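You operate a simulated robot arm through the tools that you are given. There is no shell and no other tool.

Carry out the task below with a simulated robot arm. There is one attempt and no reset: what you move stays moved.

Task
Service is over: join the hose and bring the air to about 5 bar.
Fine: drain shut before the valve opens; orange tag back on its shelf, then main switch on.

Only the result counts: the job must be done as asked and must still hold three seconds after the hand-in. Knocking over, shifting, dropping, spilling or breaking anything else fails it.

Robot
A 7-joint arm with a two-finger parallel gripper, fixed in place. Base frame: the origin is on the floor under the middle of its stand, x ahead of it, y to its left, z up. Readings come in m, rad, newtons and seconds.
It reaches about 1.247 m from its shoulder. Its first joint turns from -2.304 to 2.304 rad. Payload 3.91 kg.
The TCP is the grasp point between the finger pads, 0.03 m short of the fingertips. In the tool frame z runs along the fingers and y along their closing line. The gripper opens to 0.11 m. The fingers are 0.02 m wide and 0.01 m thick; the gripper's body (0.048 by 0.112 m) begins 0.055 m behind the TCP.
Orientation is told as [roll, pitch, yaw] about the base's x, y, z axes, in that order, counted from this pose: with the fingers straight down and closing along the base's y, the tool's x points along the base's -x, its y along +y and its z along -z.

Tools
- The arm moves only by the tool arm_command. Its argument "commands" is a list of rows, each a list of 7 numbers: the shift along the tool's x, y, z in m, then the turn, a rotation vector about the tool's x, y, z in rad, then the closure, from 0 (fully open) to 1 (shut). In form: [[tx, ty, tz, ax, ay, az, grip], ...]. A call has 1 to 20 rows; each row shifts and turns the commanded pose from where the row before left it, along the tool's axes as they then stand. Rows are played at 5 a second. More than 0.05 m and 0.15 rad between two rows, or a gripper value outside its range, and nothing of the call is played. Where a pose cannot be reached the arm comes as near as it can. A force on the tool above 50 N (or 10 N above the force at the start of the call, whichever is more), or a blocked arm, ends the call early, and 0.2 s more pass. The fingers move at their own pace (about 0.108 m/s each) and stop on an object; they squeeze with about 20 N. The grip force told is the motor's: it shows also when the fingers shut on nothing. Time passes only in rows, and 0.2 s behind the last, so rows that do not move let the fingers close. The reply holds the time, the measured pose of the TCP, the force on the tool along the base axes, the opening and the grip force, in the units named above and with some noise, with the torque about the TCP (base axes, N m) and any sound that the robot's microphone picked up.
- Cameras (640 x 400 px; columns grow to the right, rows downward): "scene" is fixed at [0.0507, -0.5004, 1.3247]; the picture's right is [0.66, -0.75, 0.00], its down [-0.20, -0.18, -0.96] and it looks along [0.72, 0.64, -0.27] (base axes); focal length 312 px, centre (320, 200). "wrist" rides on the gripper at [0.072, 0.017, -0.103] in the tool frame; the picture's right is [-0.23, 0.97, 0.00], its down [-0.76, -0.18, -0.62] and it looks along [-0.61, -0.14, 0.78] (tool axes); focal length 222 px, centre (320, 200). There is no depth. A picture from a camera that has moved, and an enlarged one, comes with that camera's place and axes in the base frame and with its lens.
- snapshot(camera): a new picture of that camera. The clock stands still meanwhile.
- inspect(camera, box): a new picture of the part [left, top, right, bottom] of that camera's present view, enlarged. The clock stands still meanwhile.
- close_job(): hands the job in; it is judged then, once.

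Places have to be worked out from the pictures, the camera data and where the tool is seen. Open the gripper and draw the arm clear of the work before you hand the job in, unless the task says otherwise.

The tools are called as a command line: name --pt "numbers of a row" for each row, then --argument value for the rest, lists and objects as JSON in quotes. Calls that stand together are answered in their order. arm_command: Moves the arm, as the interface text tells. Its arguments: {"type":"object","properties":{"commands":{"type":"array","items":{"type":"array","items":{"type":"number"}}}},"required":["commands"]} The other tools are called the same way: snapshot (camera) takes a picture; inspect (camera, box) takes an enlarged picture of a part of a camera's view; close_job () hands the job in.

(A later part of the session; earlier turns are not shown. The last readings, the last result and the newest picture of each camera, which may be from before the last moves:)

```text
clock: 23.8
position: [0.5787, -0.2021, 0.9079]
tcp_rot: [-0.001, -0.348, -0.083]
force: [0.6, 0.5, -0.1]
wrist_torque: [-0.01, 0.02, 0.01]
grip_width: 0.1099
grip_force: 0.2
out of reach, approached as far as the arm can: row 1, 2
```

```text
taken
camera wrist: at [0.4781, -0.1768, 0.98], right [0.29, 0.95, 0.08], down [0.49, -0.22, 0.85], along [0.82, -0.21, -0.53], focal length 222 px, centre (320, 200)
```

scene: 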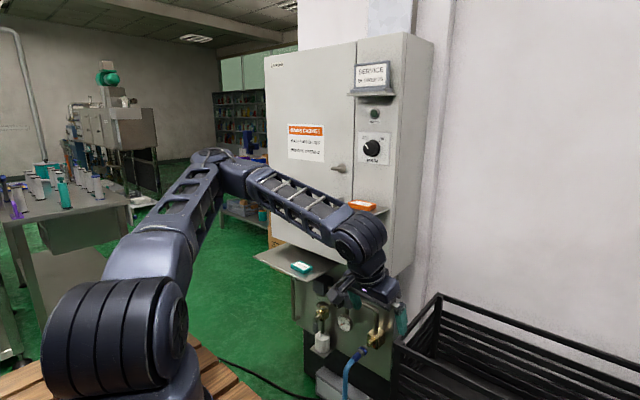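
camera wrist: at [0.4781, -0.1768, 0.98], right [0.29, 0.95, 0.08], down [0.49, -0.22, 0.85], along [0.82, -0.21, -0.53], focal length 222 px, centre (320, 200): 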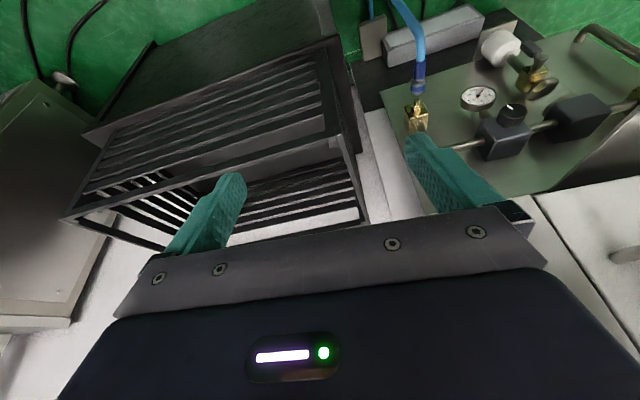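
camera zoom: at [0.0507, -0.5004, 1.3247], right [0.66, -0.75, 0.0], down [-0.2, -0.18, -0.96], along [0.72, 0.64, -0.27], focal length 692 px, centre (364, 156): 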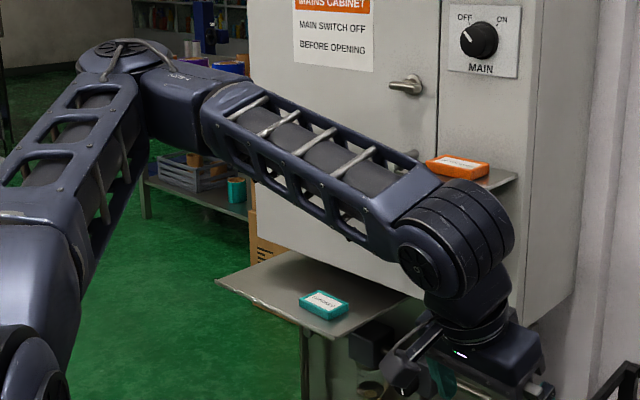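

I retreat to a comfortable pose in front of the upper cabinet (well clear of the tag shelf) and check how the shoulder stands there.

arm_command --pt "0 0 -0.04 0 0 0 0" --pt "0 0 -0.04 0 0 0 0" --pt "0 0.02 -0.04 0 0 0 0" --pt "0 0.03 -0.035 0 0 0 0" --pt "0 0.04 -0.03 0 0 0 0" --pt "0 0.04 -0.03 0 0 0 0" --pt "0 0.03 -0.03 0.0 0 0 0" --pt "0 0.03 -0.03 0 0 0 0" --pt "0 0 0 0 0 0 0"

snapshot --camera "scene"

```text
clock: 25.8
position: [0.5066, -0.0071, 1.1684]
tcp_rot: [0.0, -0.349, -0.1]
force: [-0.3, 2.0, 1.2]
wrist_torque: [0.04, 0.03, 0.0]
grip_width: 0.11
grip_force: 0.0
out of reach, approached as far as the arm can: row 2
```

```text
taken
```

scene: 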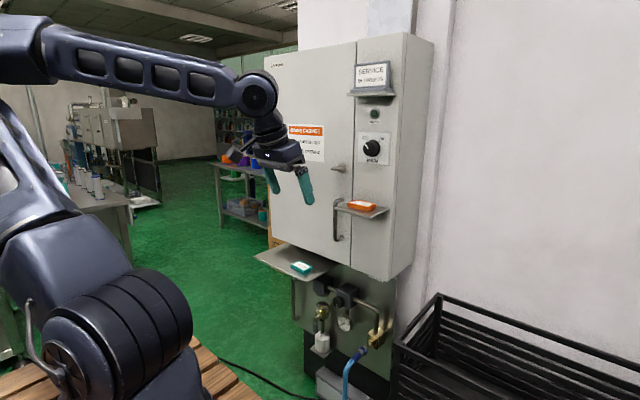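

The posture here is quite different (upper arm leaning back-left). I descend again in small steps, watching the shoulder, to see how the posture changes on the way.

inspect --camera "scene" --box '[0, 200, 220, 400]'

arm_command --pt "-0.03 0 0.03 0 0 0 0" --pt "-0.03 0 0.03 0 0 0 0" --pt "0 0 0 0 0 0 0"

inspect --camera "scene" --box '[0, 0, 320, 400]'

```text
2.00 times, centred on (110, 300) of scene
camera zoom: at [0.0507, -0.5004, 1.3247], right [0.66, -0.75, 0.0], down [-0.2, -0.18, -0.96], along [0.72, 0.64, -0.27], focal length 623 px, centre (740, 0)
```

zoom: 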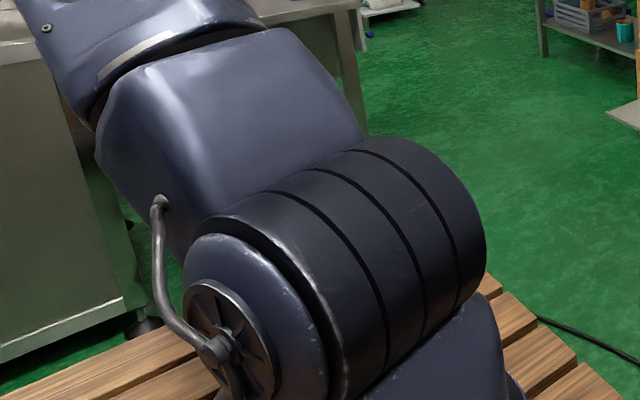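

```text
clock: 26.6
position: [0.5833, -0.0141, 1.1321]
tcp_rot: [-0.001, -0.35, -0.098]
force: [-1.1, 0.3, -0.6]
wrist_torque: [-0.03, -0.02, 0.0]
grip_width: 0.11
grip_force: 0.1
```

```text
1.00 times, centred on (160, 200) of scene (not enlarged: the box is as wide or as high as the picture)
camera zoom: at [0.0507, -0.5004, 1.3247], right [0.66, -0.75, 0.0], down [-0.2, -0.18, -0.96], along [0.72, 0.64, -0.27], focal length 312 px, centre (480, 200)
```

zoom: 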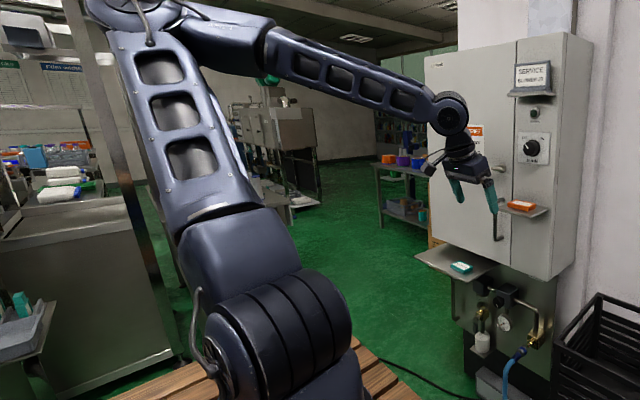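

Now it is clear: the arm works in a "flipped" posture (elbow on the left, base joint near its -2.3 rad limit), so the right side is only reachable if the wrist stays further left. I fix the small yaw, go down further out, and lean the tool so that the wrist sits toward +y while the fingers still close across the coupling.

arm_command --pt "0 0 0 -0.0336 -0.05 -0.092 0" --pt "0 0 0 0 -0.05 0 0" --pt "0.0105 0.0055 0.041 0 0 0 0" --pt "0.0105 0.0055 0.041 0 0 0 0" --pt "0.0105 0.0055 0.041 0 0 0 0" --pt "0.0105 0.0055 0.041 0 0 0 0" --pt "0.0105 0.0055 0.041 0 0 0 0" --pt "0.0105 0.0055 0.041 0 0 0 0" --pt "0.0105 0.0055 0.041 0 0 0 0" --pt "0.0105 0.0055 0.041 0 0 0 0" --pt "0 0 0 0.0948 0 -0.0458 0" --pt "0 0 0 0.0948 0 -0.0458 0" --pt "0 0 0 0.0948 0 -0.0458 0" --pt "0 0 0 0 0 0 0"

snapshot --camera "wrist"

snapshot --camera "scene"

```text
clock: 29.6
position: [0.6505, 0.0291, 0.7997]
tcp_rot: [-0.351, -0.426, 0.147]
force: [-0.2, 0.4, 0.1]
wrist_torque: [-0.01, -0.03, -0.04]
grip_width: 0.1101
grip_force: 0.1
```

```text
taken
camera wrist: at [0.5415, 0.0649, 0.8534], right [0.21, 0.96, -0.21], down [0.42, 0.11, 0.9], along [0.89, -0.27, -0.37], focal length 222 px, centre (320, 200)
```

wrist: 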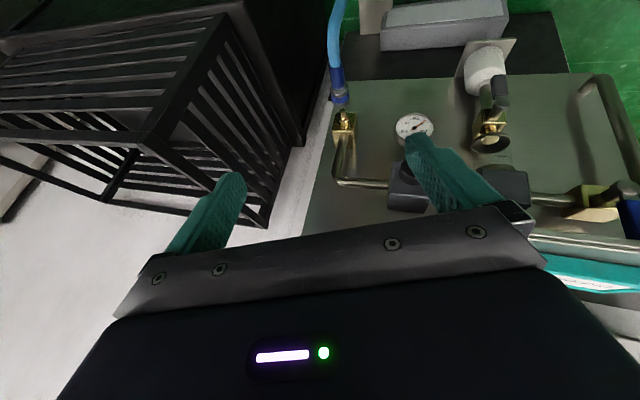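

```text
taken
```

scene: 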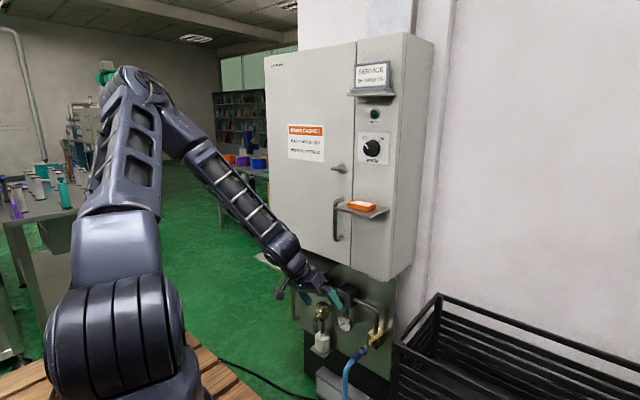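

This works without any limit, and the elbow is well placed. Next, 20 cm mostly along the tool axis to the pre-grasp point above the coupling.

arm_command --pt "-0.0001 0.0052 0.04 0 0 0 0" --pt "-0.0001 0.0052 0.04 0 0 0 0" --pt "-0.0001 0.0052 0.04 0 0 0 0" --pt "-0.0001 0.0052 0.04 0 0 0 0" --pt "-0.0001 0.0052 0.04 0 0 0 0" --pt "0 0 0 0 0 0 0"

snapshot --camera "wrist"

inspect --camera "wrist" --box '[260, 90, 400, 220]'

inspect --camera "scene" --box '[260, 250, 420, 400]'

```text
clock: 31.0
position: [0.7406, -0.0043, 0.622]
tcp_rot: [-0.352, -0.426, 0.147]
force: [-0.1, 0.3, -0.6]
wrist_torque: [0.01, -0.01, 0.0]
grip_width: 0.11
grip_force: 0.1
```

```text
taken
camera wrist: at [0.6309, 0.0325, 0.6753], right [0.21, 0.96, -0.21], down [0.42, 0.11, 0.9], along [0.89, -0.27, -0.37], focal length 222 px, centre (320, 200)
```

wrist: 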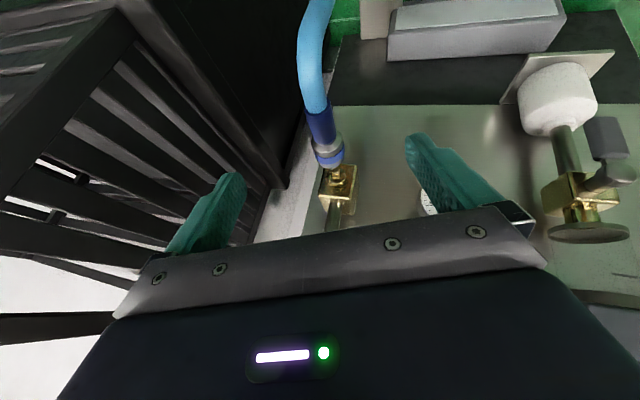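

```text
3.08 times, centred on (330, 155) of wrist
camera zoom: at [0.6309, 0.0325, 0.6753], right [0.21, 0.96, -0.21], down [0.42, 0.11, 0.9], along [0.89, -0.27, -0.37], focal length 684 px, centre (289, 338)
```

zoom: 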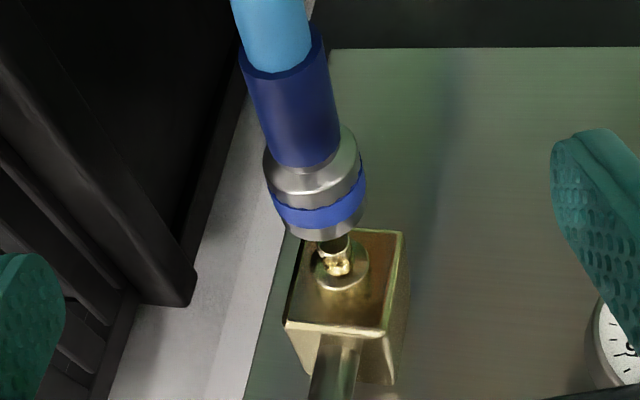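

```text
2.67 times, centred on (340, 325) of scene
camera zoom: at [0.0507, -0.5004, 1.3247], right [0.66, -0.75, 0.0], down [-0.2, -0.18, -0.96], along [0.72, 0.64, -0.27], focal length 831 px, centre (267, -133)
```

zoom: 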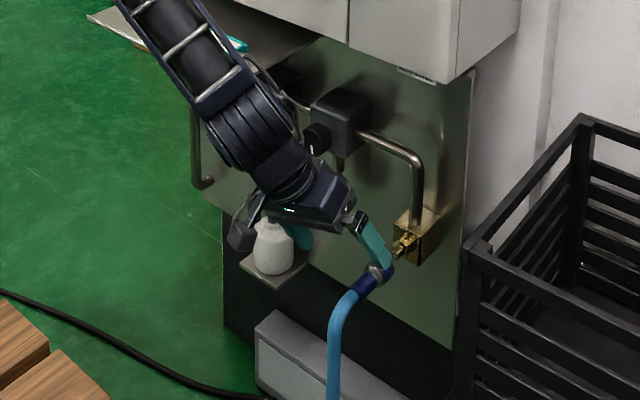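

The coupling lies between the fingers, slightly ahead. I move about 5 cm closer and measure again, since my depth estimate is only good to a centimetre or so.

arm_command --pt "0.001 0.001 0.0258 0 0 0 0" --pt "0.001 0.001 0.0258 0 0 0 0" --pt "0 0 0 0 0 0 0"

snapshot --camera "wrist"

inspect --camera "wrist" --box '[240, 90, 400, 240]'

inspect --camera "scene" --box '[320, 310, 420, 390]'

```text
clock: 31.8
position: [0.7598, -0.015, 0.5769]
tcp_rot: [-0.351, -0.424, 0.148]
force: [-0.5, -0.3, 0.3]
wrist_torque: [0.01, 0.01, -0.03]
grip_width: 0.1099
grip_force: 0.0
```

```text
taken
camera wrist: at [0.6514, 0.0209, 0.6294], right [0.21, 0.96, -0.21], down [0.42, 0.11, 0.9], along [0.89, -0.27, -0.37], focal length 222 px, centre (320, 200)
```

wrist: 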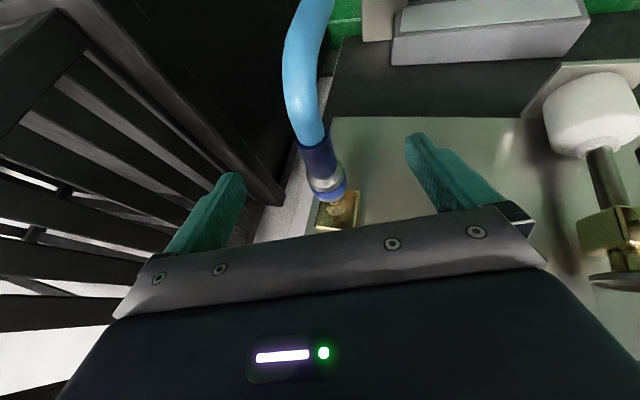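

```text
2.67 times, centred on (320, 165) of wrist
camera zoom: at [0.6514, 0.0209, 0.6294], right [0.21, 0.96, -0.21], down [0.42, 0.11, 0.9], along [0.89, -0.27, -0.37], focal length 592 px, centre (320, 293)
```

zoom: 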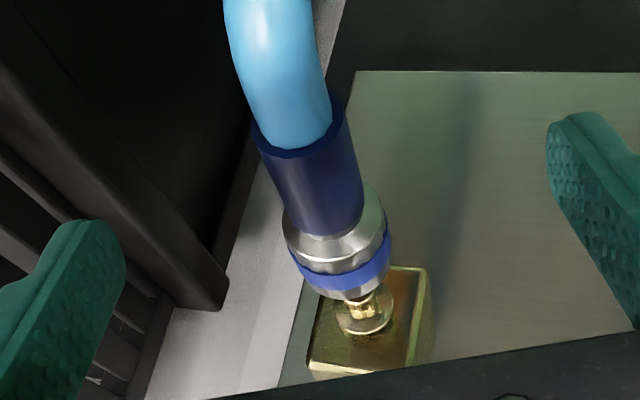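

```text
5.00 times, centred on (370, 350) of scene
camera zoom: at [0.0507, -0.5004, 1.3247], right [0.66, -0.75, 0.0], down [-0.2, -0.18, -0.96], along [0.72, 0.64, -0.27], focal length 1558 px, centre (70, -550)
```

zoom: 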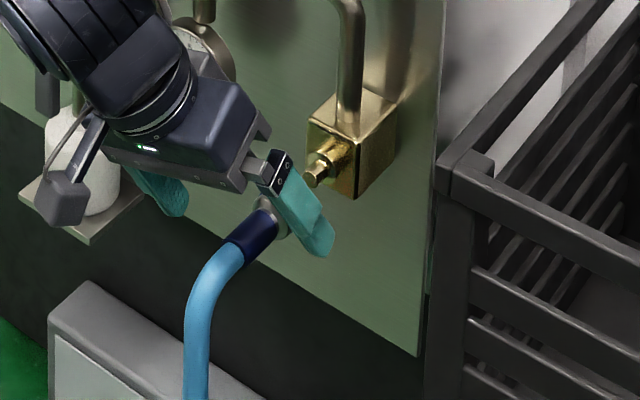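

Stereo between the last two views agrees well: coupling collar at about (0.796, -0.021, 0.553), axis along x, boot from x 0.741 to 0.784; nipple base at (0.855, -0.022, 0.550). I move the last 2.8 cm so the pads are on the boot just behind the collar, and close.

arm_command --pt "-0.0001 0.0017 0.0279 0 0 0 0" --pt "0 0 0 0 0 0 0"

inspect --camera "wrist" --box '[240, 90, 400, 240]'

```text
clock: 32.4
position: [0.7718, -0.0218, 0.5529]
tcp_rot: [-0.346, -0.425, 0.149]
force: [0.1, -0.3, 0.5]
wrist_torque: [0.02, 0.0, 0.03]
grip_width: 0.11
grip_force: 0.0
```

```text
2.67 times, centred on (320, 165) of wrist
camera zoom: at [0.6628, 0.0143, 0.6054], right [0.21, 0.96, -0.21], down [0.42, 0.11, 0.9], along [0.89, -0.27, -0.37], focal length 592 px, centre (320, 293)
```

zoom: 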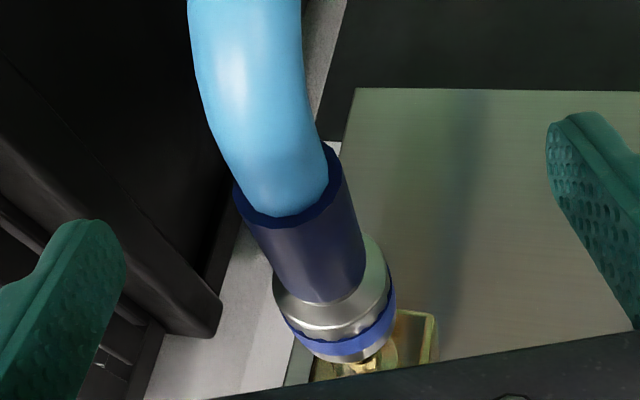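

The boot is right at the grasp point. I close the fingers.

arm_command --pt "0 0 0 0 0 0 1" --pt "0 0 0 0 0 0 1" --pt "0 0 0 0 0 0 1" --pt "0 0 0 0 0 0 1"

inspect --camera "wrist" --box '[240, 90, 400, 240]'

inspect --camera "scene" --box '[320, 310, 420, 390]'

```text
clock: 33.4
position: [0.7701, -0.0224, 0.5512]
tcp_rot: [-0.352, -0.423, 0.147]
force: [-13.1, -17.3, -8.1]
wrist_torque: [-0.08, 0.01, 0.09]
grip_width: 0.0151
grip_force: 45.5
```

```text
2.67 times, centred on (320, 165) of wrist
camera zoom: at [0.6616, 0.0129, 0.6053], right [0.21, 0.95, -0.21], down [0.42, 0.11, 0.9], along [0.88, -0.28, -0.38], focal length 592 px, centre (320, 293)
```

zoom: 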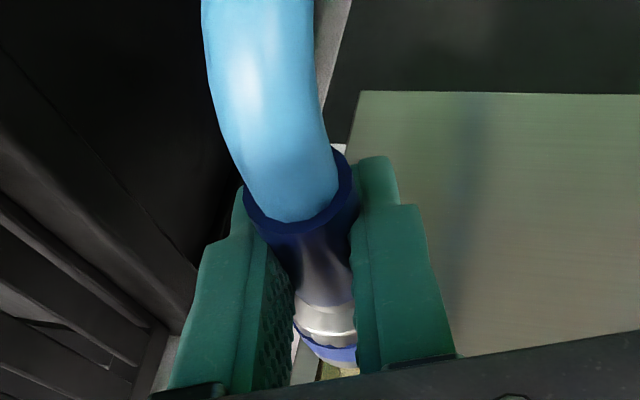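

```text
5.00 times, centred on (370, 350) of scene
camera zoom: at [0.0507, -0.5004, 1.3247], right [0.66, -0.75, 0.0], down [-0.2, -0.18, -0.96], along [0.72, 0.64, -0.27], focal length 1558 px, centre (70, -550)
```

zoom: 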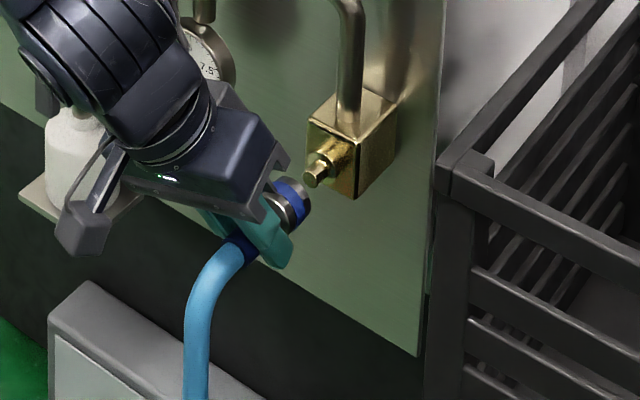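

The boot is held (opening 15 mm), but the tool reads about 23 N. I wait a moment to see if it settles.

arm_command --pt "0 0 0 0 0 0 1" --pt "0 0 0 0 0 0 1" --pt "0 0 0 0 0 0 1"

snapshot --camera "wrist"

```text
clock: 34.2
position: [0.7755, -0.0176, 0.5538]
tcp_rot: [-0.344, -0.432, 0.15]
force: [18.4, 18.7, 13.2]
wrist_torque: [0.01, 0.04, -0.04]
grip_width: 0.0
grip_force: 37.9
```

```text
taken
camera wrist: at [0.6651, 0.0173, 0.6063], right [0.2, 0.96, -0.2], down [0.41, 0.11, 0.91], along [0.89, -0.27, -0.37], focal length 222 px, centre (320, 200)
```

wrist: 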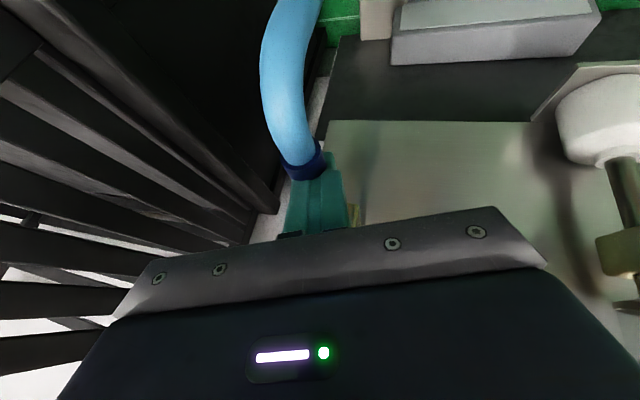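

The fingers have slipped off and shut completely. I look closely to see where the coupling is now before moving.

inspect --camera "wrist" --box '[240, 110, 400, 240]'

inspect --camera "scene" --box '[320, 310, 420, 390]'

```text
3.08 times, centred on (320, 175) of wrist
camera zoom: at [0.6651, 0.0173, 0.6063], right [0.2, 0.96, -0.2], down [0.41, 0.11, 0.91], along [0.89, -0.27, -0.37], focal length 684 px, centre (320, 277)
```

zoom: 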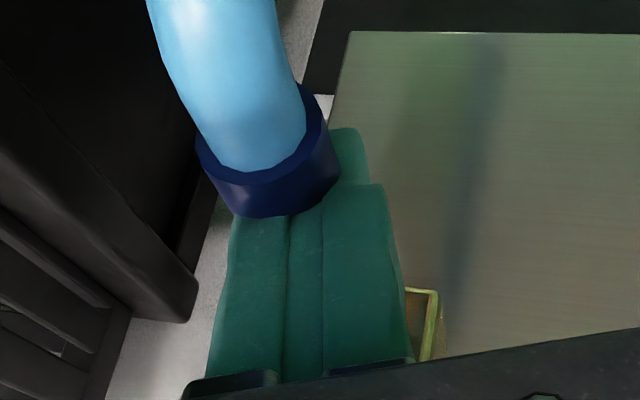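

```text
5.00 times, centred on (370, 350) of scene
camera zoom: at [0.0507, -0.5004, 1.3247], right [0.66, -0.75, 0.0], down [-0.2, -0.18, -0.96], along [0.72, 0.64, -0.27], focal length 1558 px, centre (70, -550)
```

zoom: 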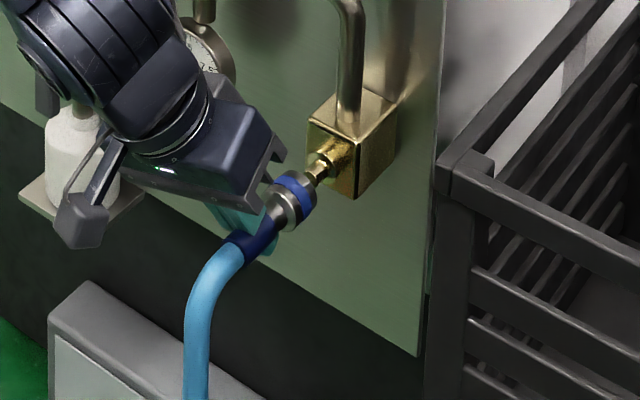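

The coupling slipped out to the right of the closed fingers but is otherwise fine. I draw back along the tool axis with the fingers still shut, then open and look again.

arm_command --pt "0 0.004 -0.02 0 0 0 1" --pt "0 0 -0.03 0 0 0 1" --pt "0 0 -0.02 0 0 0 1" --pt "0 0 0 0 0 0 0" --pt "0 0 0 0 0 0 0" --pt "0 0 0 0 0 0 0"

snapshot --camera "wrist"

inspect --camera "wrist" --box '[260, 90, 400, 220]'

inspect --camera "scene" --box '[320, 310, 420, 390]'

```text
clock: 34.6
position: [0.7677, -0.0145, 0.5672]
tcp_rot: [-0.353, -0.432, 0.146]
force: [12.4, -4.5, -7.7]
wrist_torque: [0.05, -0.53, 0.24]
grip_width: 0.0
grip_force: 38.0
stopped in row 2: the force on the tool passed its limit at 247 N (the readings are from after the stop); the commanded pose is now the measured one
```

```text
taken
camera wrist: at [0.6579, 0.0208, 0.6193], right [0.21, 0.95, -0.21], down [0.41, 0.11, 0.91], along [0.89, -0.28, -0.37], focal length 222 px, centre (320, 200)
```

wrist: 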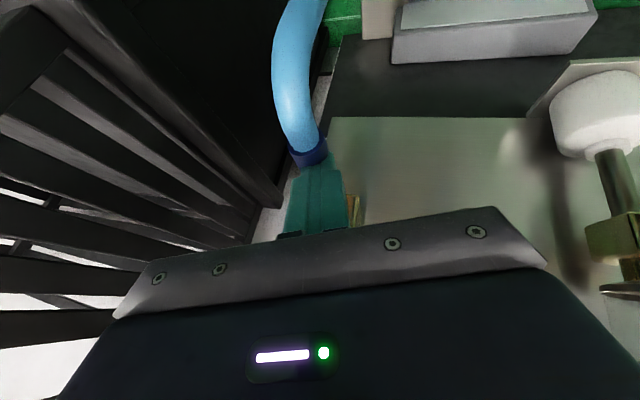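

```text
3.08 times, centred on (330, 155) of wrist
camera zoom: at [0.6579, 0.0208, 0.6193], right [0.21, 0.95, -0.21], down [0.41, 0.11, 0.91], along [0.89, -0.28, -0.37], focal length 684 px, centre (289, 338)
```

zoom: 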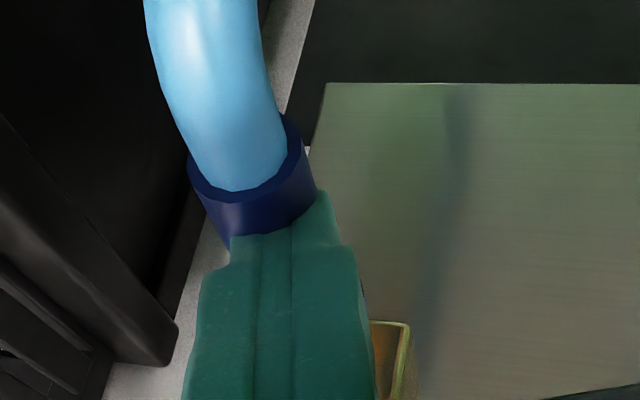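

```text
5.00 times, centred on (370, 350) of scene
camera zoom: at [0.0507, -0.5004, 1.3247], right [0.66, -0.75, 0.0], down [-0.2, -0.18, -0.96], along [0.72, 0.64, -0.27], focal length 1558 px, centre (70, -550)
```

zoom: 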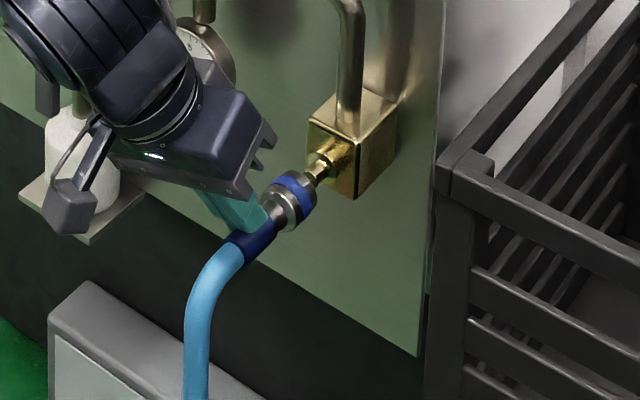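

The stop came at a high force, so something is wedged at the fingers. I do not pull further; I open the fingers slightly in place and look.

arm_command --pt "0 0 0 0 0 0 0.85" --pt "0 0 0 0 0 0 0.75"

inspect --camera "wrist" --box '[240, 90, 400, 240]'

inspect --camera "scene" --box '[320, 310, 420, 390]'

```text
clock: 35.2
position: [0.767, -0.0137, 0.5671]
tcp_rot: [-0.353, -0.433, 0.147]
force: [0.1, 0.3, -0.3]
wrist_torque: [0.03, -0.02, -0.01]
grip_width: 0.0275
grip_force: 0.1
```

```text
2.67 times, centred on (320, 165) of wrist
camera zoom: at [0.6579, 0.0209, 0.6194], right [0.21, 0.95, -0.21], down [0.41, 0.11, 0.91], along [0.89, -0.28, -0.37], focal length 592 px, centre (320, 293)
```

zoom: 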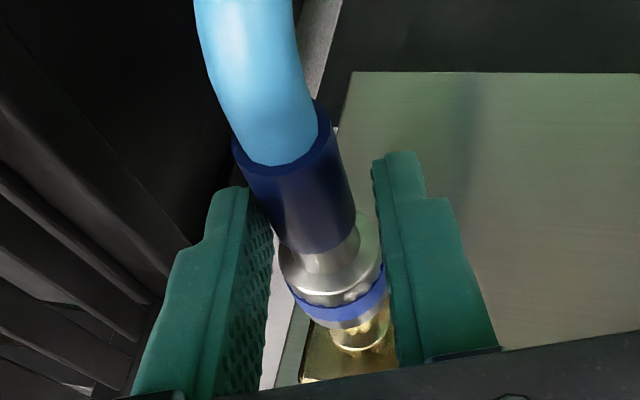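

```text
5.00 times, centred on (370, 350) of scene
camera zoom: at [0.0507, -0.5004, 1.3247], right [0.66, -0.75, 0.0], down [-0.2, -0.18, -0.96], along [0.72, 0.64, -0.27], focal length 1558 px, centre (70, -550)
```

zoom: 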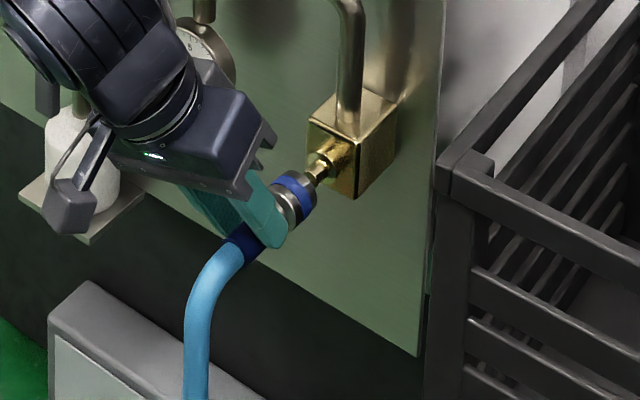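

Opened to 27 mm, the force is gone and the coupling sits centred between the fingers. The boot is soft (the fingers closed through it behind the collar), and the squeeze on the collar's rear shoulder moved the coupling about 1.3 cm toward the nipple. I will use that: straddle the boot behind the collar with a gap of about 18 mm and push the collar forward.

arm_command --pt "0.0043 -0.0028 0.0181 0 0 0 0.75" --pt "0 0 0 0 0 0 0.83" --pt "0 0 0 0 0 0 0.83"

inspect --camera "wrist" --box '[240, 90, 400, 240]'

```text
clock: 36.0
position: [0.7716, -0.0246, 0.5532]
tcp_rot: [-0.352, -0.429, 0.147]
force: [-0.3, 0.0, 0.8]
wrist_torque: [0.02, 0.02, -0.01]
grip_width: 0.0185
grip_force: 0.1
```

```text
2.67 times, centred on (320, 165) of wrist
camera zoom: at [0.6625, 0.0123, 0.6036], right [0.21, 0.95, -0.21], down [0.41, 0.11, 0.91], along [0.89, -0.28, -0.37], focal length 592 px, centre (320, 293)
```

zoom: 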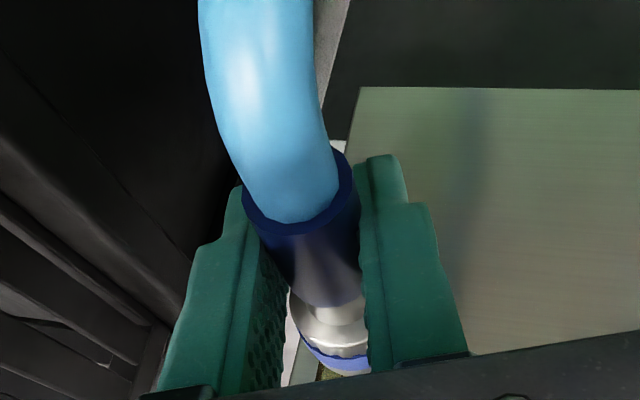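

The fingers straddle the boot with no force. Now I push straight along +x in small steps.

arm_command --pt "-0.0045 0.001 0.0022 0 0 0 0.83" --pt "-0.0045 0 0.0022 0 0 0 0.83" --pt "-0.0045 0 0.0022 0 0 0 0.83" --pt "-0.0045 0 0.0022 0 0 0 0.83"

inspect --camera "wrist" --box '[240, 90, 400, 240]'

inspect --camera "scene" --box '[320, 310, 420, 390]'

```text
clock: 37.0
position: [0.7923, -0.0226, 0.5514]
tcp_rot: [-0.352, -0.431, 0.146]
force: [-5.2, -4.1, -3.9]
wrist_torque: [0.01, 0.23, -0.11]
grip_width: 0.0198
grip_force: 0.9
```

```text
2.67 times, centred on (320, 165) of wrist
camera zoom: at [0.6826, 0.013, 0.603], right [0.21, 0.95, -0.21], down [0.41, 0.11, 0.91], along [0.89, -0.28, -0.37], focal length 592 px, centre (320, 293)
```

zoom: 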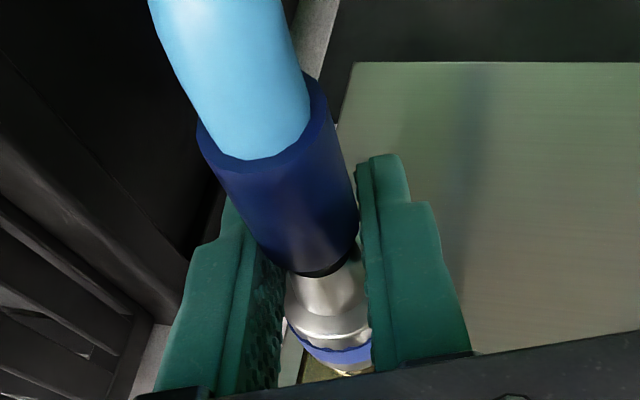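

```text
5.00 times, centred on (370, 350) of scene
camera zoom: at [0.0507, -0.5004, 1.3247], right [0.66, -0.75, 0.0], down [-0.2, -0.18, -0.96], along [0.72, 0.64, -0.27], focal length 1558 px, centre (70, -550)
```

zoom: 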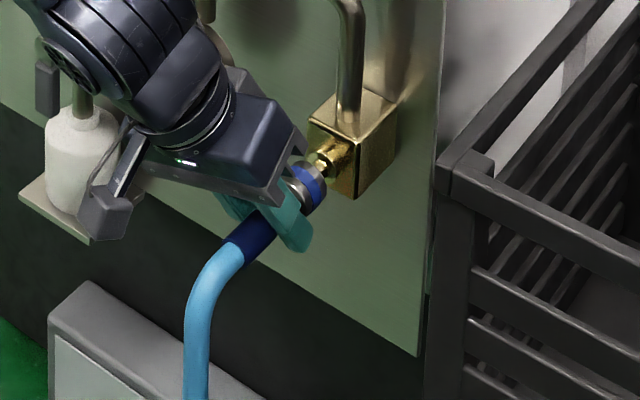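

Contact with the collar at about 5 N and the coupling is moving onto the nipple. I keep pushing.

arm_command --pt "-0.0045 0 0.0022 0 0 0 0.83" --pt "-0.0045 0 0.0022 0 0 0 0.83"

inspect --camera "wrist" --box '[240, 90, 400, 240]'

inspect --camera "scene" --box '[320, 310, 420, 390]'

```text
clock: 37.6
position: [0.801, -0.0219, 0.5499]
tcp_rot: [-0.351, -0.432, 0.144]
force: [-4.6, -4.5, -4.6]
wrist_torque: [-0.03, 0.2, -0.16]
grip_width: 0.02
grip_force: 1.2
```

```text
2.67 times, centred on (320, 165) of wrist
camera zoom: at [0.692, 0.0134, 0.6029], right [0.21, 0.95, -0.21], down [0.41, 0.11, 0.91], along [0.89, -0.28, -0.37], focal length 592 px, centre (320, 293)
```

zoom: 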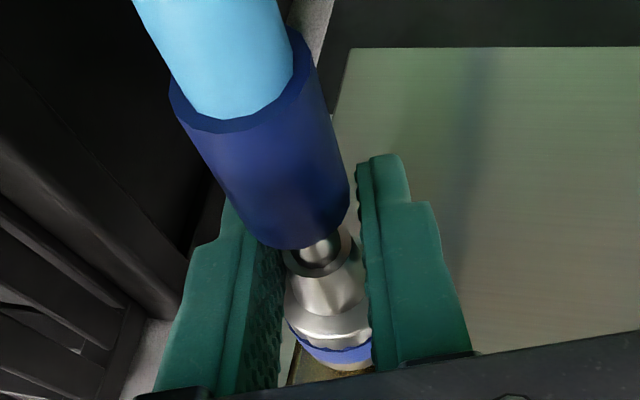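

```text
5.00 times, centred on (370, 350) of scene
camera zoom: at [0.0507, -0.5004, 1.3247], right [0.66, -0.75, 0.0], down [-0.2, -0.18, -0.96], along [0.72, 0.64, -0.27], focal length 1558 px, centre (70, -550)
```

zoom: 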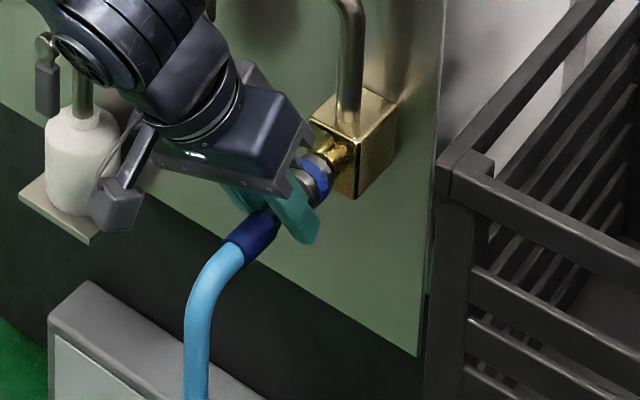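

The sleeve now covers most of the nipple, with only about 5 N of resistance and no click yet. I continue in small steps, watching force and sound.

arm_command --pt "-0.0045 0 0.0022 0 0 0 0.83"

arm_command --pt "-0.0045 0 0.0022 0 0 0 0.83"

inspect --camera "wrist" --box '[240, 90, 400, 240]'

inspect --camera "scene" --box '[340, 320, 400, 370]'

```text
clock: 38.0
position: [0.8041, -0.024, 0.5528]
tcp_rot: [-0.352, -0.431, 0.144]
force: [-5.1, 1.4, -7.4]
wrist_torque: [-0.01, 0.25, 0.01]
grip_width: 0.0202
grip_force: 1.6
```

```text
clock: 38.4
position: [0.8046, -0.0249, 0.5522]
tcp_rot: [-0.355, -0.43, 0.143]
force: [-37.2, 9.1, -4.2]
wrist_torque: [0.21, 0.87, 0.36]
grip_width: 0.0233
grip_force: 5.1
```

```text
2.67 times, centred on (320, 165) of wrist
camera zoom: at [0.6954, 0.0111, 0.605], right [0.21, 0.95, -0.21], down [0.41, 0.11, 0.9], along [0.89, -0.28, -0.37], focal length 592 px, centre (320, 293)
```

zoom: 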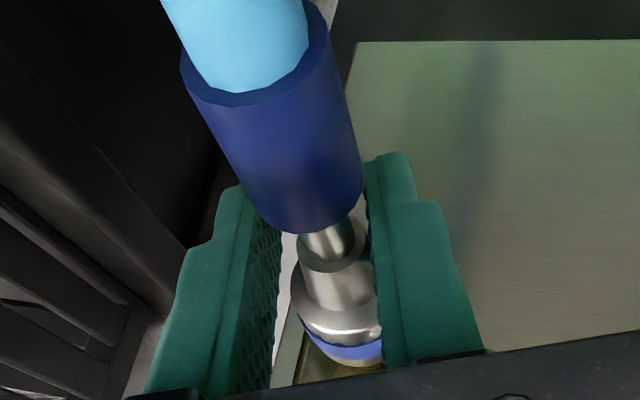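

```text
8.00 times, centred on (370, 345) of scene
camera zoom: at [0.0507, -0.5004, 1.3247], right [0.66, -0.75, 0.0], down [-0.2, -0.18, -0.96], along [0.72, 0.64, -0.27], focal length 2493 px, centre (-80, -960)
```

zoom: 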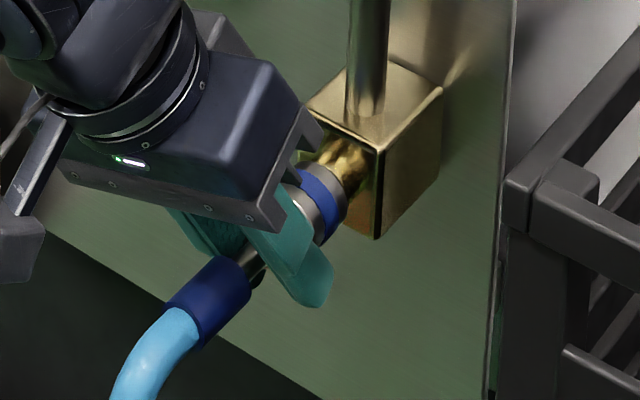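

Now 37 N along x: the sleeve is up against the fitting, but no click was reported. I ease off, open the fingers and draw back to see how the coupling sits.

arm_command --pt "0.0045 0 -0.0022 0 0 0 0.83" --pt "0.0045 0 -0.0022 0 0 0 0.7" --pt "0 0 0 0 0 0 0.45" --pt "0 0 -0.025 0 0 0 0.4" --pt "0 0 -0.03 0 0 0 0.3" --pt "0 0 0 0 0 0 0"

snapshot --camera "wrist"

inspect --camera "wrist" --box '[260, 90, 400, 220]'

inspect --camera "scene" --box '[320, 310, 420, 390]'

```text
clock: 39.8
position: [0.7773, -0.0072, 0.5965]
tcp_rot: [-0.352, -0.431, 0.147]
force: [-0.3, -0.6, 0.2]
wrist_torque: [0.01, 0.02, 0.0]
grip_width: 0.1099
grip_force: 0.1
```

```text
taken
camera wrist: at [0.6677, 0.0283, 0.6489], right [0.21, 0.95, -0.21], down [0.41, 0.11, 0.91], along [0.89, -0.28, -0.37], focal length 222 px, centre (320, 200)
```

wrist: 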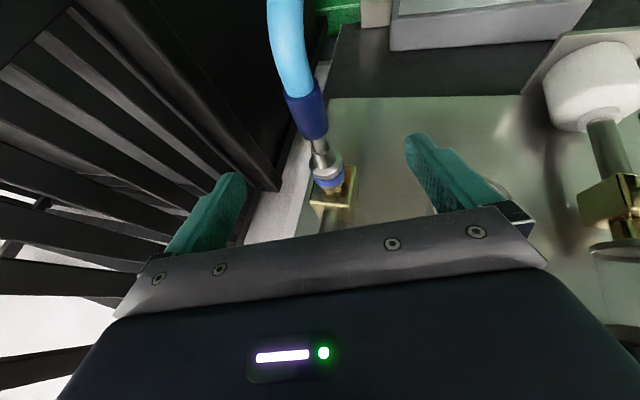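

```text
3.08 times, centred on (330, 155) of wrist
camera zoom: at [0.6677, 0.0283, 0.6489], right [0.21, 0.95, -0.21], down [0.41, 0.11, 0.91], along [0.89, -0.28, -0.37], focal length 684 px, centre (289, 338)
```

zoom: 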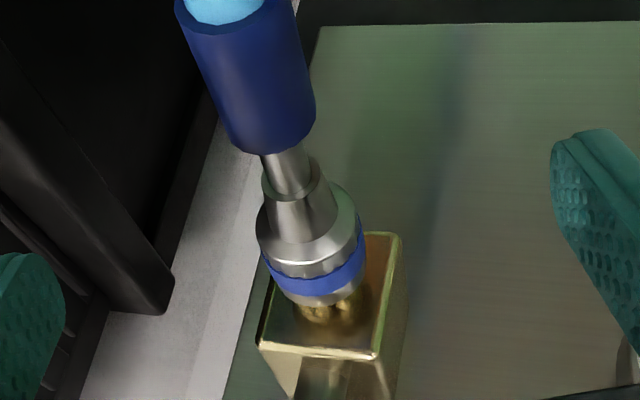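

```text
5.00 times, centred on (370, 350) of scene
camera zoom: at [0.0507, -0.5004, 1.3247], right [0.66, -0.75, 0.0], down [-0.2, -0.18, -0.96], along [0.72, 0.64, -0.27], focal length 1558 px, centre (70, -550)
```

zoom: 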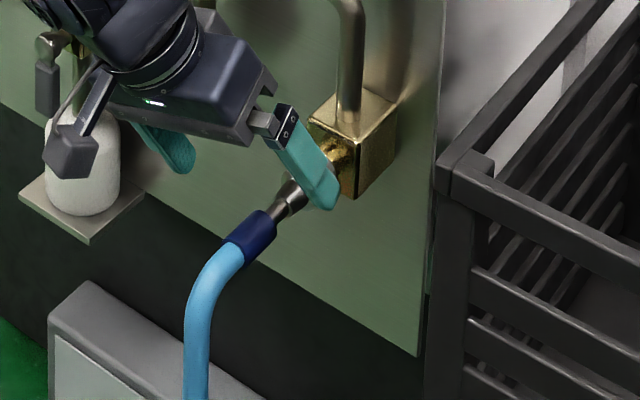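

The coupling stays on the nipple, with its stem drawn out of the boot. I draw back further to see it unobstructed from the scene camera.

arm_command --pt "0 0.01 -0.04 0 0 0 0" --pt "0 0.02 -0.04 0 0 0 0" --pt "0 0.02 -0.04 0 0 0 0" --pt "0 0 0 0 0 0 0"

inspect --camera "scene" --box '[340, 320, 400, 370]'

snapshot --camera "wrist"

inspect --camera "wrist" --box '[260, 80, 400, 200]'

```text
clock: 40.8
position: [0.7266, 0.0771, 0.6842]
tcp_rot: [-0.353, -0.432, 0.147]
force: [0.2, -0.4, -0.3]
wrist_torque: [0.0, -0.01, 0.0]
grip_width: 0.1101
grip_force: 0.1
```

```text
8.00 times, centred on (370, 345) of scene
camera zoom: at [0.0507, -0.5004, 1.3247], right [0.66, -0.75, 0.0], down [-0.2, -0.18, -0.96], along [0.72, 0.64, -0.27], focal length 2493 px, centre (-80, -960)
```

zoom: 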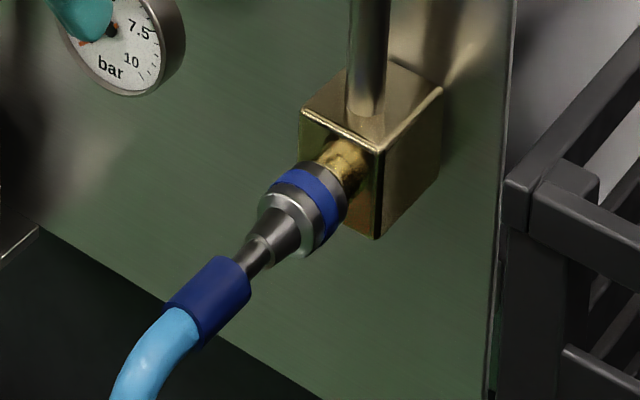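

```text
taken
camera wrist: at [0.616, 0.1122, 0.7367], right [0.21, 0.95, -0.21], down [0.41, 0.11, 0.91], along [0.89, -0.28, -0.37], focal length 222 px, centre (320, 200)
```

wrist: 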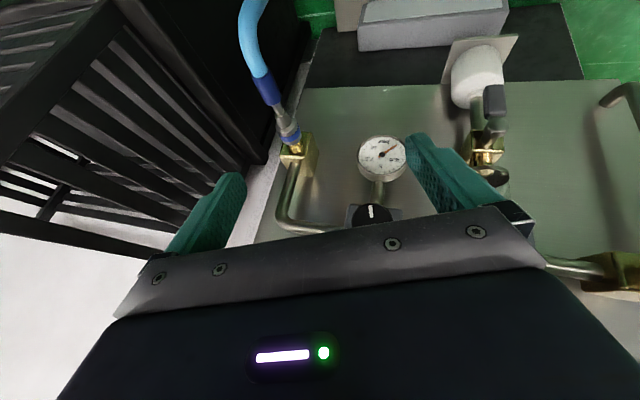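

```text
3.33 times, centred on (330, 140) of wrist
camera zoom: at [0.616, 0.1122, 0.7367], right [0.21, 0.95, -0.21], down [0.41, 0.11, 0.91], along [0.89, -0.28, -0.37], focal length 740 px, centre (287, 400)
```

zoom: 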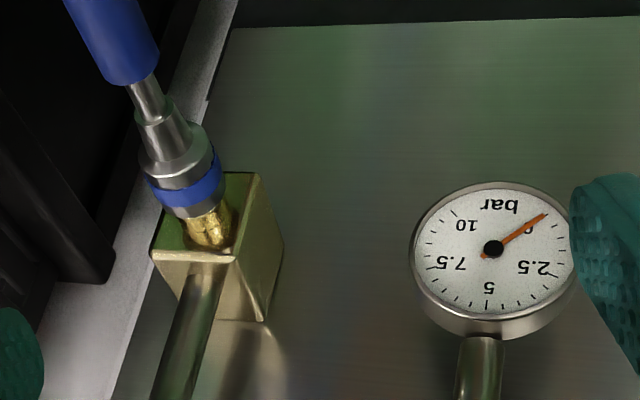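

The nipple's tip is inside the coupling up to the thick shoulder, so it appears seated. Next is the drain: I undo the roll, flatten the tool to about -0.8 pitch, and move left in front of the drain lever for a close look.

arm_command --pt "0.01 0 0 -0.0948 0 0.0458 0" --pt "0.01 0 0 -0.0948 0 0.0458 0" --pt "0.01 0 0 -0.0948 0 0.0458 0" --pt "0 0 0 0 -0.12 0 0" --pt "0 0 0 0 -0.12 0 0" --pt "0 0 0 0 -0.12 0 0" --pt "0 0 0 0 0 0 0"

snapshot --camera "wrist"

snapshot --camera "scene"

```text
clock: 42.4
position: [0.6933, 0.0813, 0.67]
tcp_rot: [-0.006, -0.816, -0.001]
force: [0.0, -0.9, 0.5]
wrist_torque: [0.01, -0.01, 0.01]
grip_width: 0.1098
grip_force: 0.2
out of reach, approached as far as the arm can: row 3
```

```text
taken
camera wrist: at [0.5685, 0.0982, 0.687], right [0.16, 0.97, 0.16], down [0.07, -0.17, 0.98], along [0.98, -0.15, -0.09], focal length 222 px, centre (320, 200)
```

wrist: 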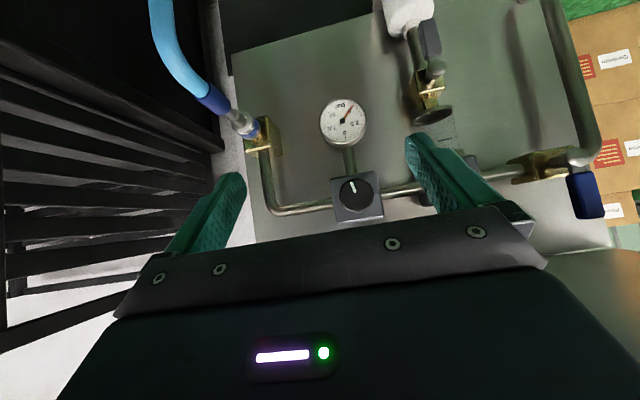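

```text
taken
```

scene: 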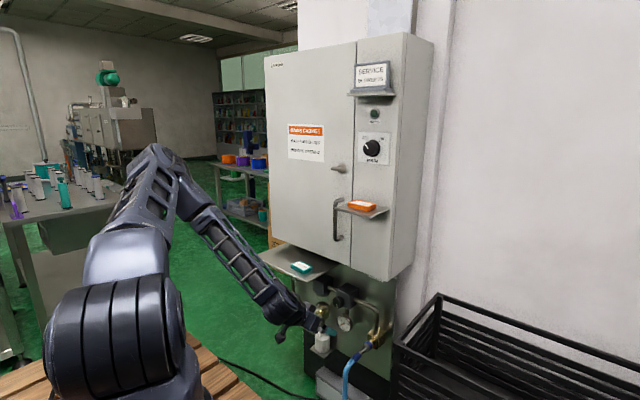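

Good pose. I move left and lower to put the drain lever in front of the hand.

arm_command --pt "0.0131 0.0397 0.0201 0 0 0 0" --pt "0.0131 0.0397 0.0201 0 0 0 0" --pt "0.0131 0.0397 0.0201 0 0 0 0" --pt "0 0 0 0 0 0 0"

snapshot --camera "wrist"

inspect --camera "wrist" --box '[260, 50, 420, 190]'

inspect --camera "wrist" --box '[400, 80, 540, 200]'

```text
clock: 43.4
position: [0.712, 0.2036, 0.599]
tcp_rot: [-0.006, -0.818, -0.002]
force: [0.6, -0.8, 0.7]
wrist_torque: [-0.02, 0.02, 0.0]
grip_width: 0.11
grip_force: 0.1
```

```text
taken
camera wrist: at [0.5863, 0.2201, 0.6159], right [0.16, 0.97, 0.16], down [0.07, -0.17, 0.98], along [0.98, -0.15, -0.09], focal length 222 px, centre (320, 200)
```

wrist: 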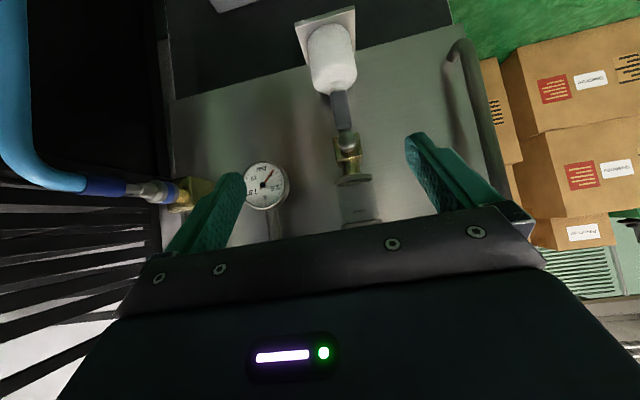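

```text
2.86 times, centred on (340, 120) of wrist
camera zoom: at [0.5863, 0.2201, 0.6159], right [0.16, 0.97, 0.16], down [0.07, -0.17, 0.98], along [0.98, -0.15, -0.09], focal length 635 px, centre (263, 429)
```

zoom: 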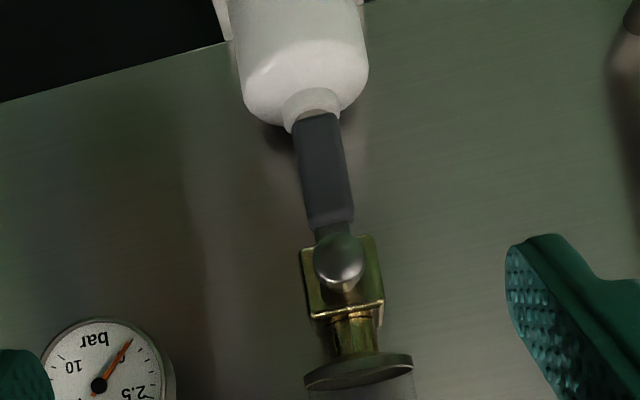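

```text
3.33 times, centred on (470, 140) of wrist
camera zoom: at [0.5863, 0.2201, 0.6159], right [0.16, 0.97, 0.16], down [0.07, -0.17, 0.98], along [0.98, -0.15, -0.09], focal length 740 px, centre (-180, 400)
```

zoom: 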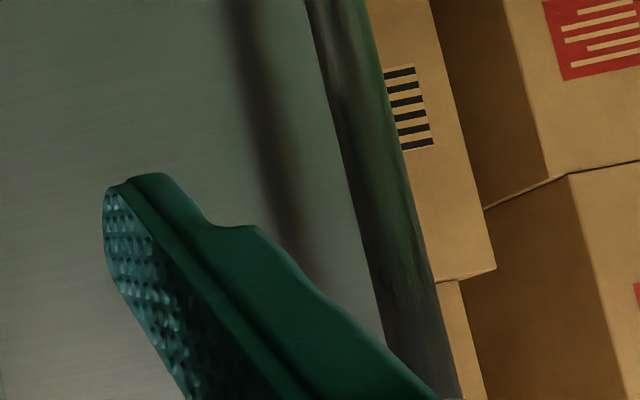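

Measured: drain hub at (0.843, 0.225, 0.530), dark grip from z 0.512 down to 0.466, about 18 mm wide; the bottle top is near z 0.44. I close the fingers to a prong and approach the right-hand side of the grip, halfway first.

arm_command --pt "0 0 0 0 0 0 1" --pt "-0.0017 -0.001 0.026 0 0 0 1" --pt "-0.0017 -0.001 0.026 0 0 0 1" --pt "-0.0017 -0.001 0.026 0 0 0 1" --pt "0 0 0 0 0 0 1"

snapshot --camera "wrist"

inspect --camera "wrist" --box '[240, 80, 400, 220]'

```text
clock: 44.6
position: [0.7697, 0.195, 0.5499]
tcp_rot: [-0.005, -0.814, 0.0]
force: [-0.1, -0.2, -0.8]
wrist_torque: [0.02, 0.02, -0.02]
grip_width: 0.0001
grip_force: 19.0
```

```text
taken
camera wrist: at [0.6465, 0.2132, 0.5675], right [0.16, 0.97, 0.16], down [0.07, -0.17, 0.98], along [0.98, -0.15, -0.09], focal length 222 px, centre (320, 200)
```

wrist: 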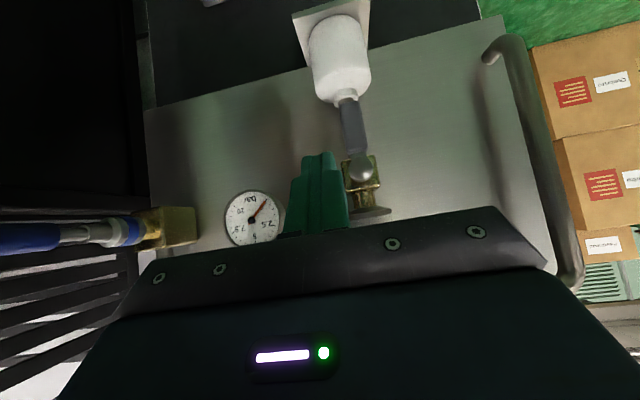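

```text
2.86 times, centred on (320, 150) of wrist
camera zoom: at [0.6465, 0.2132, 0.5675], right [0.16, 0.97, 0.16], down [0.07, -0.17, 0.98], along [0.98, -0.15, -0.09], focal length 635 px, centre (320, 343)
```

zoom: 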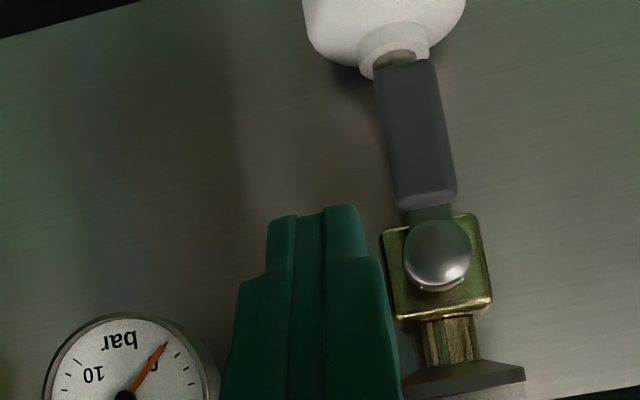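

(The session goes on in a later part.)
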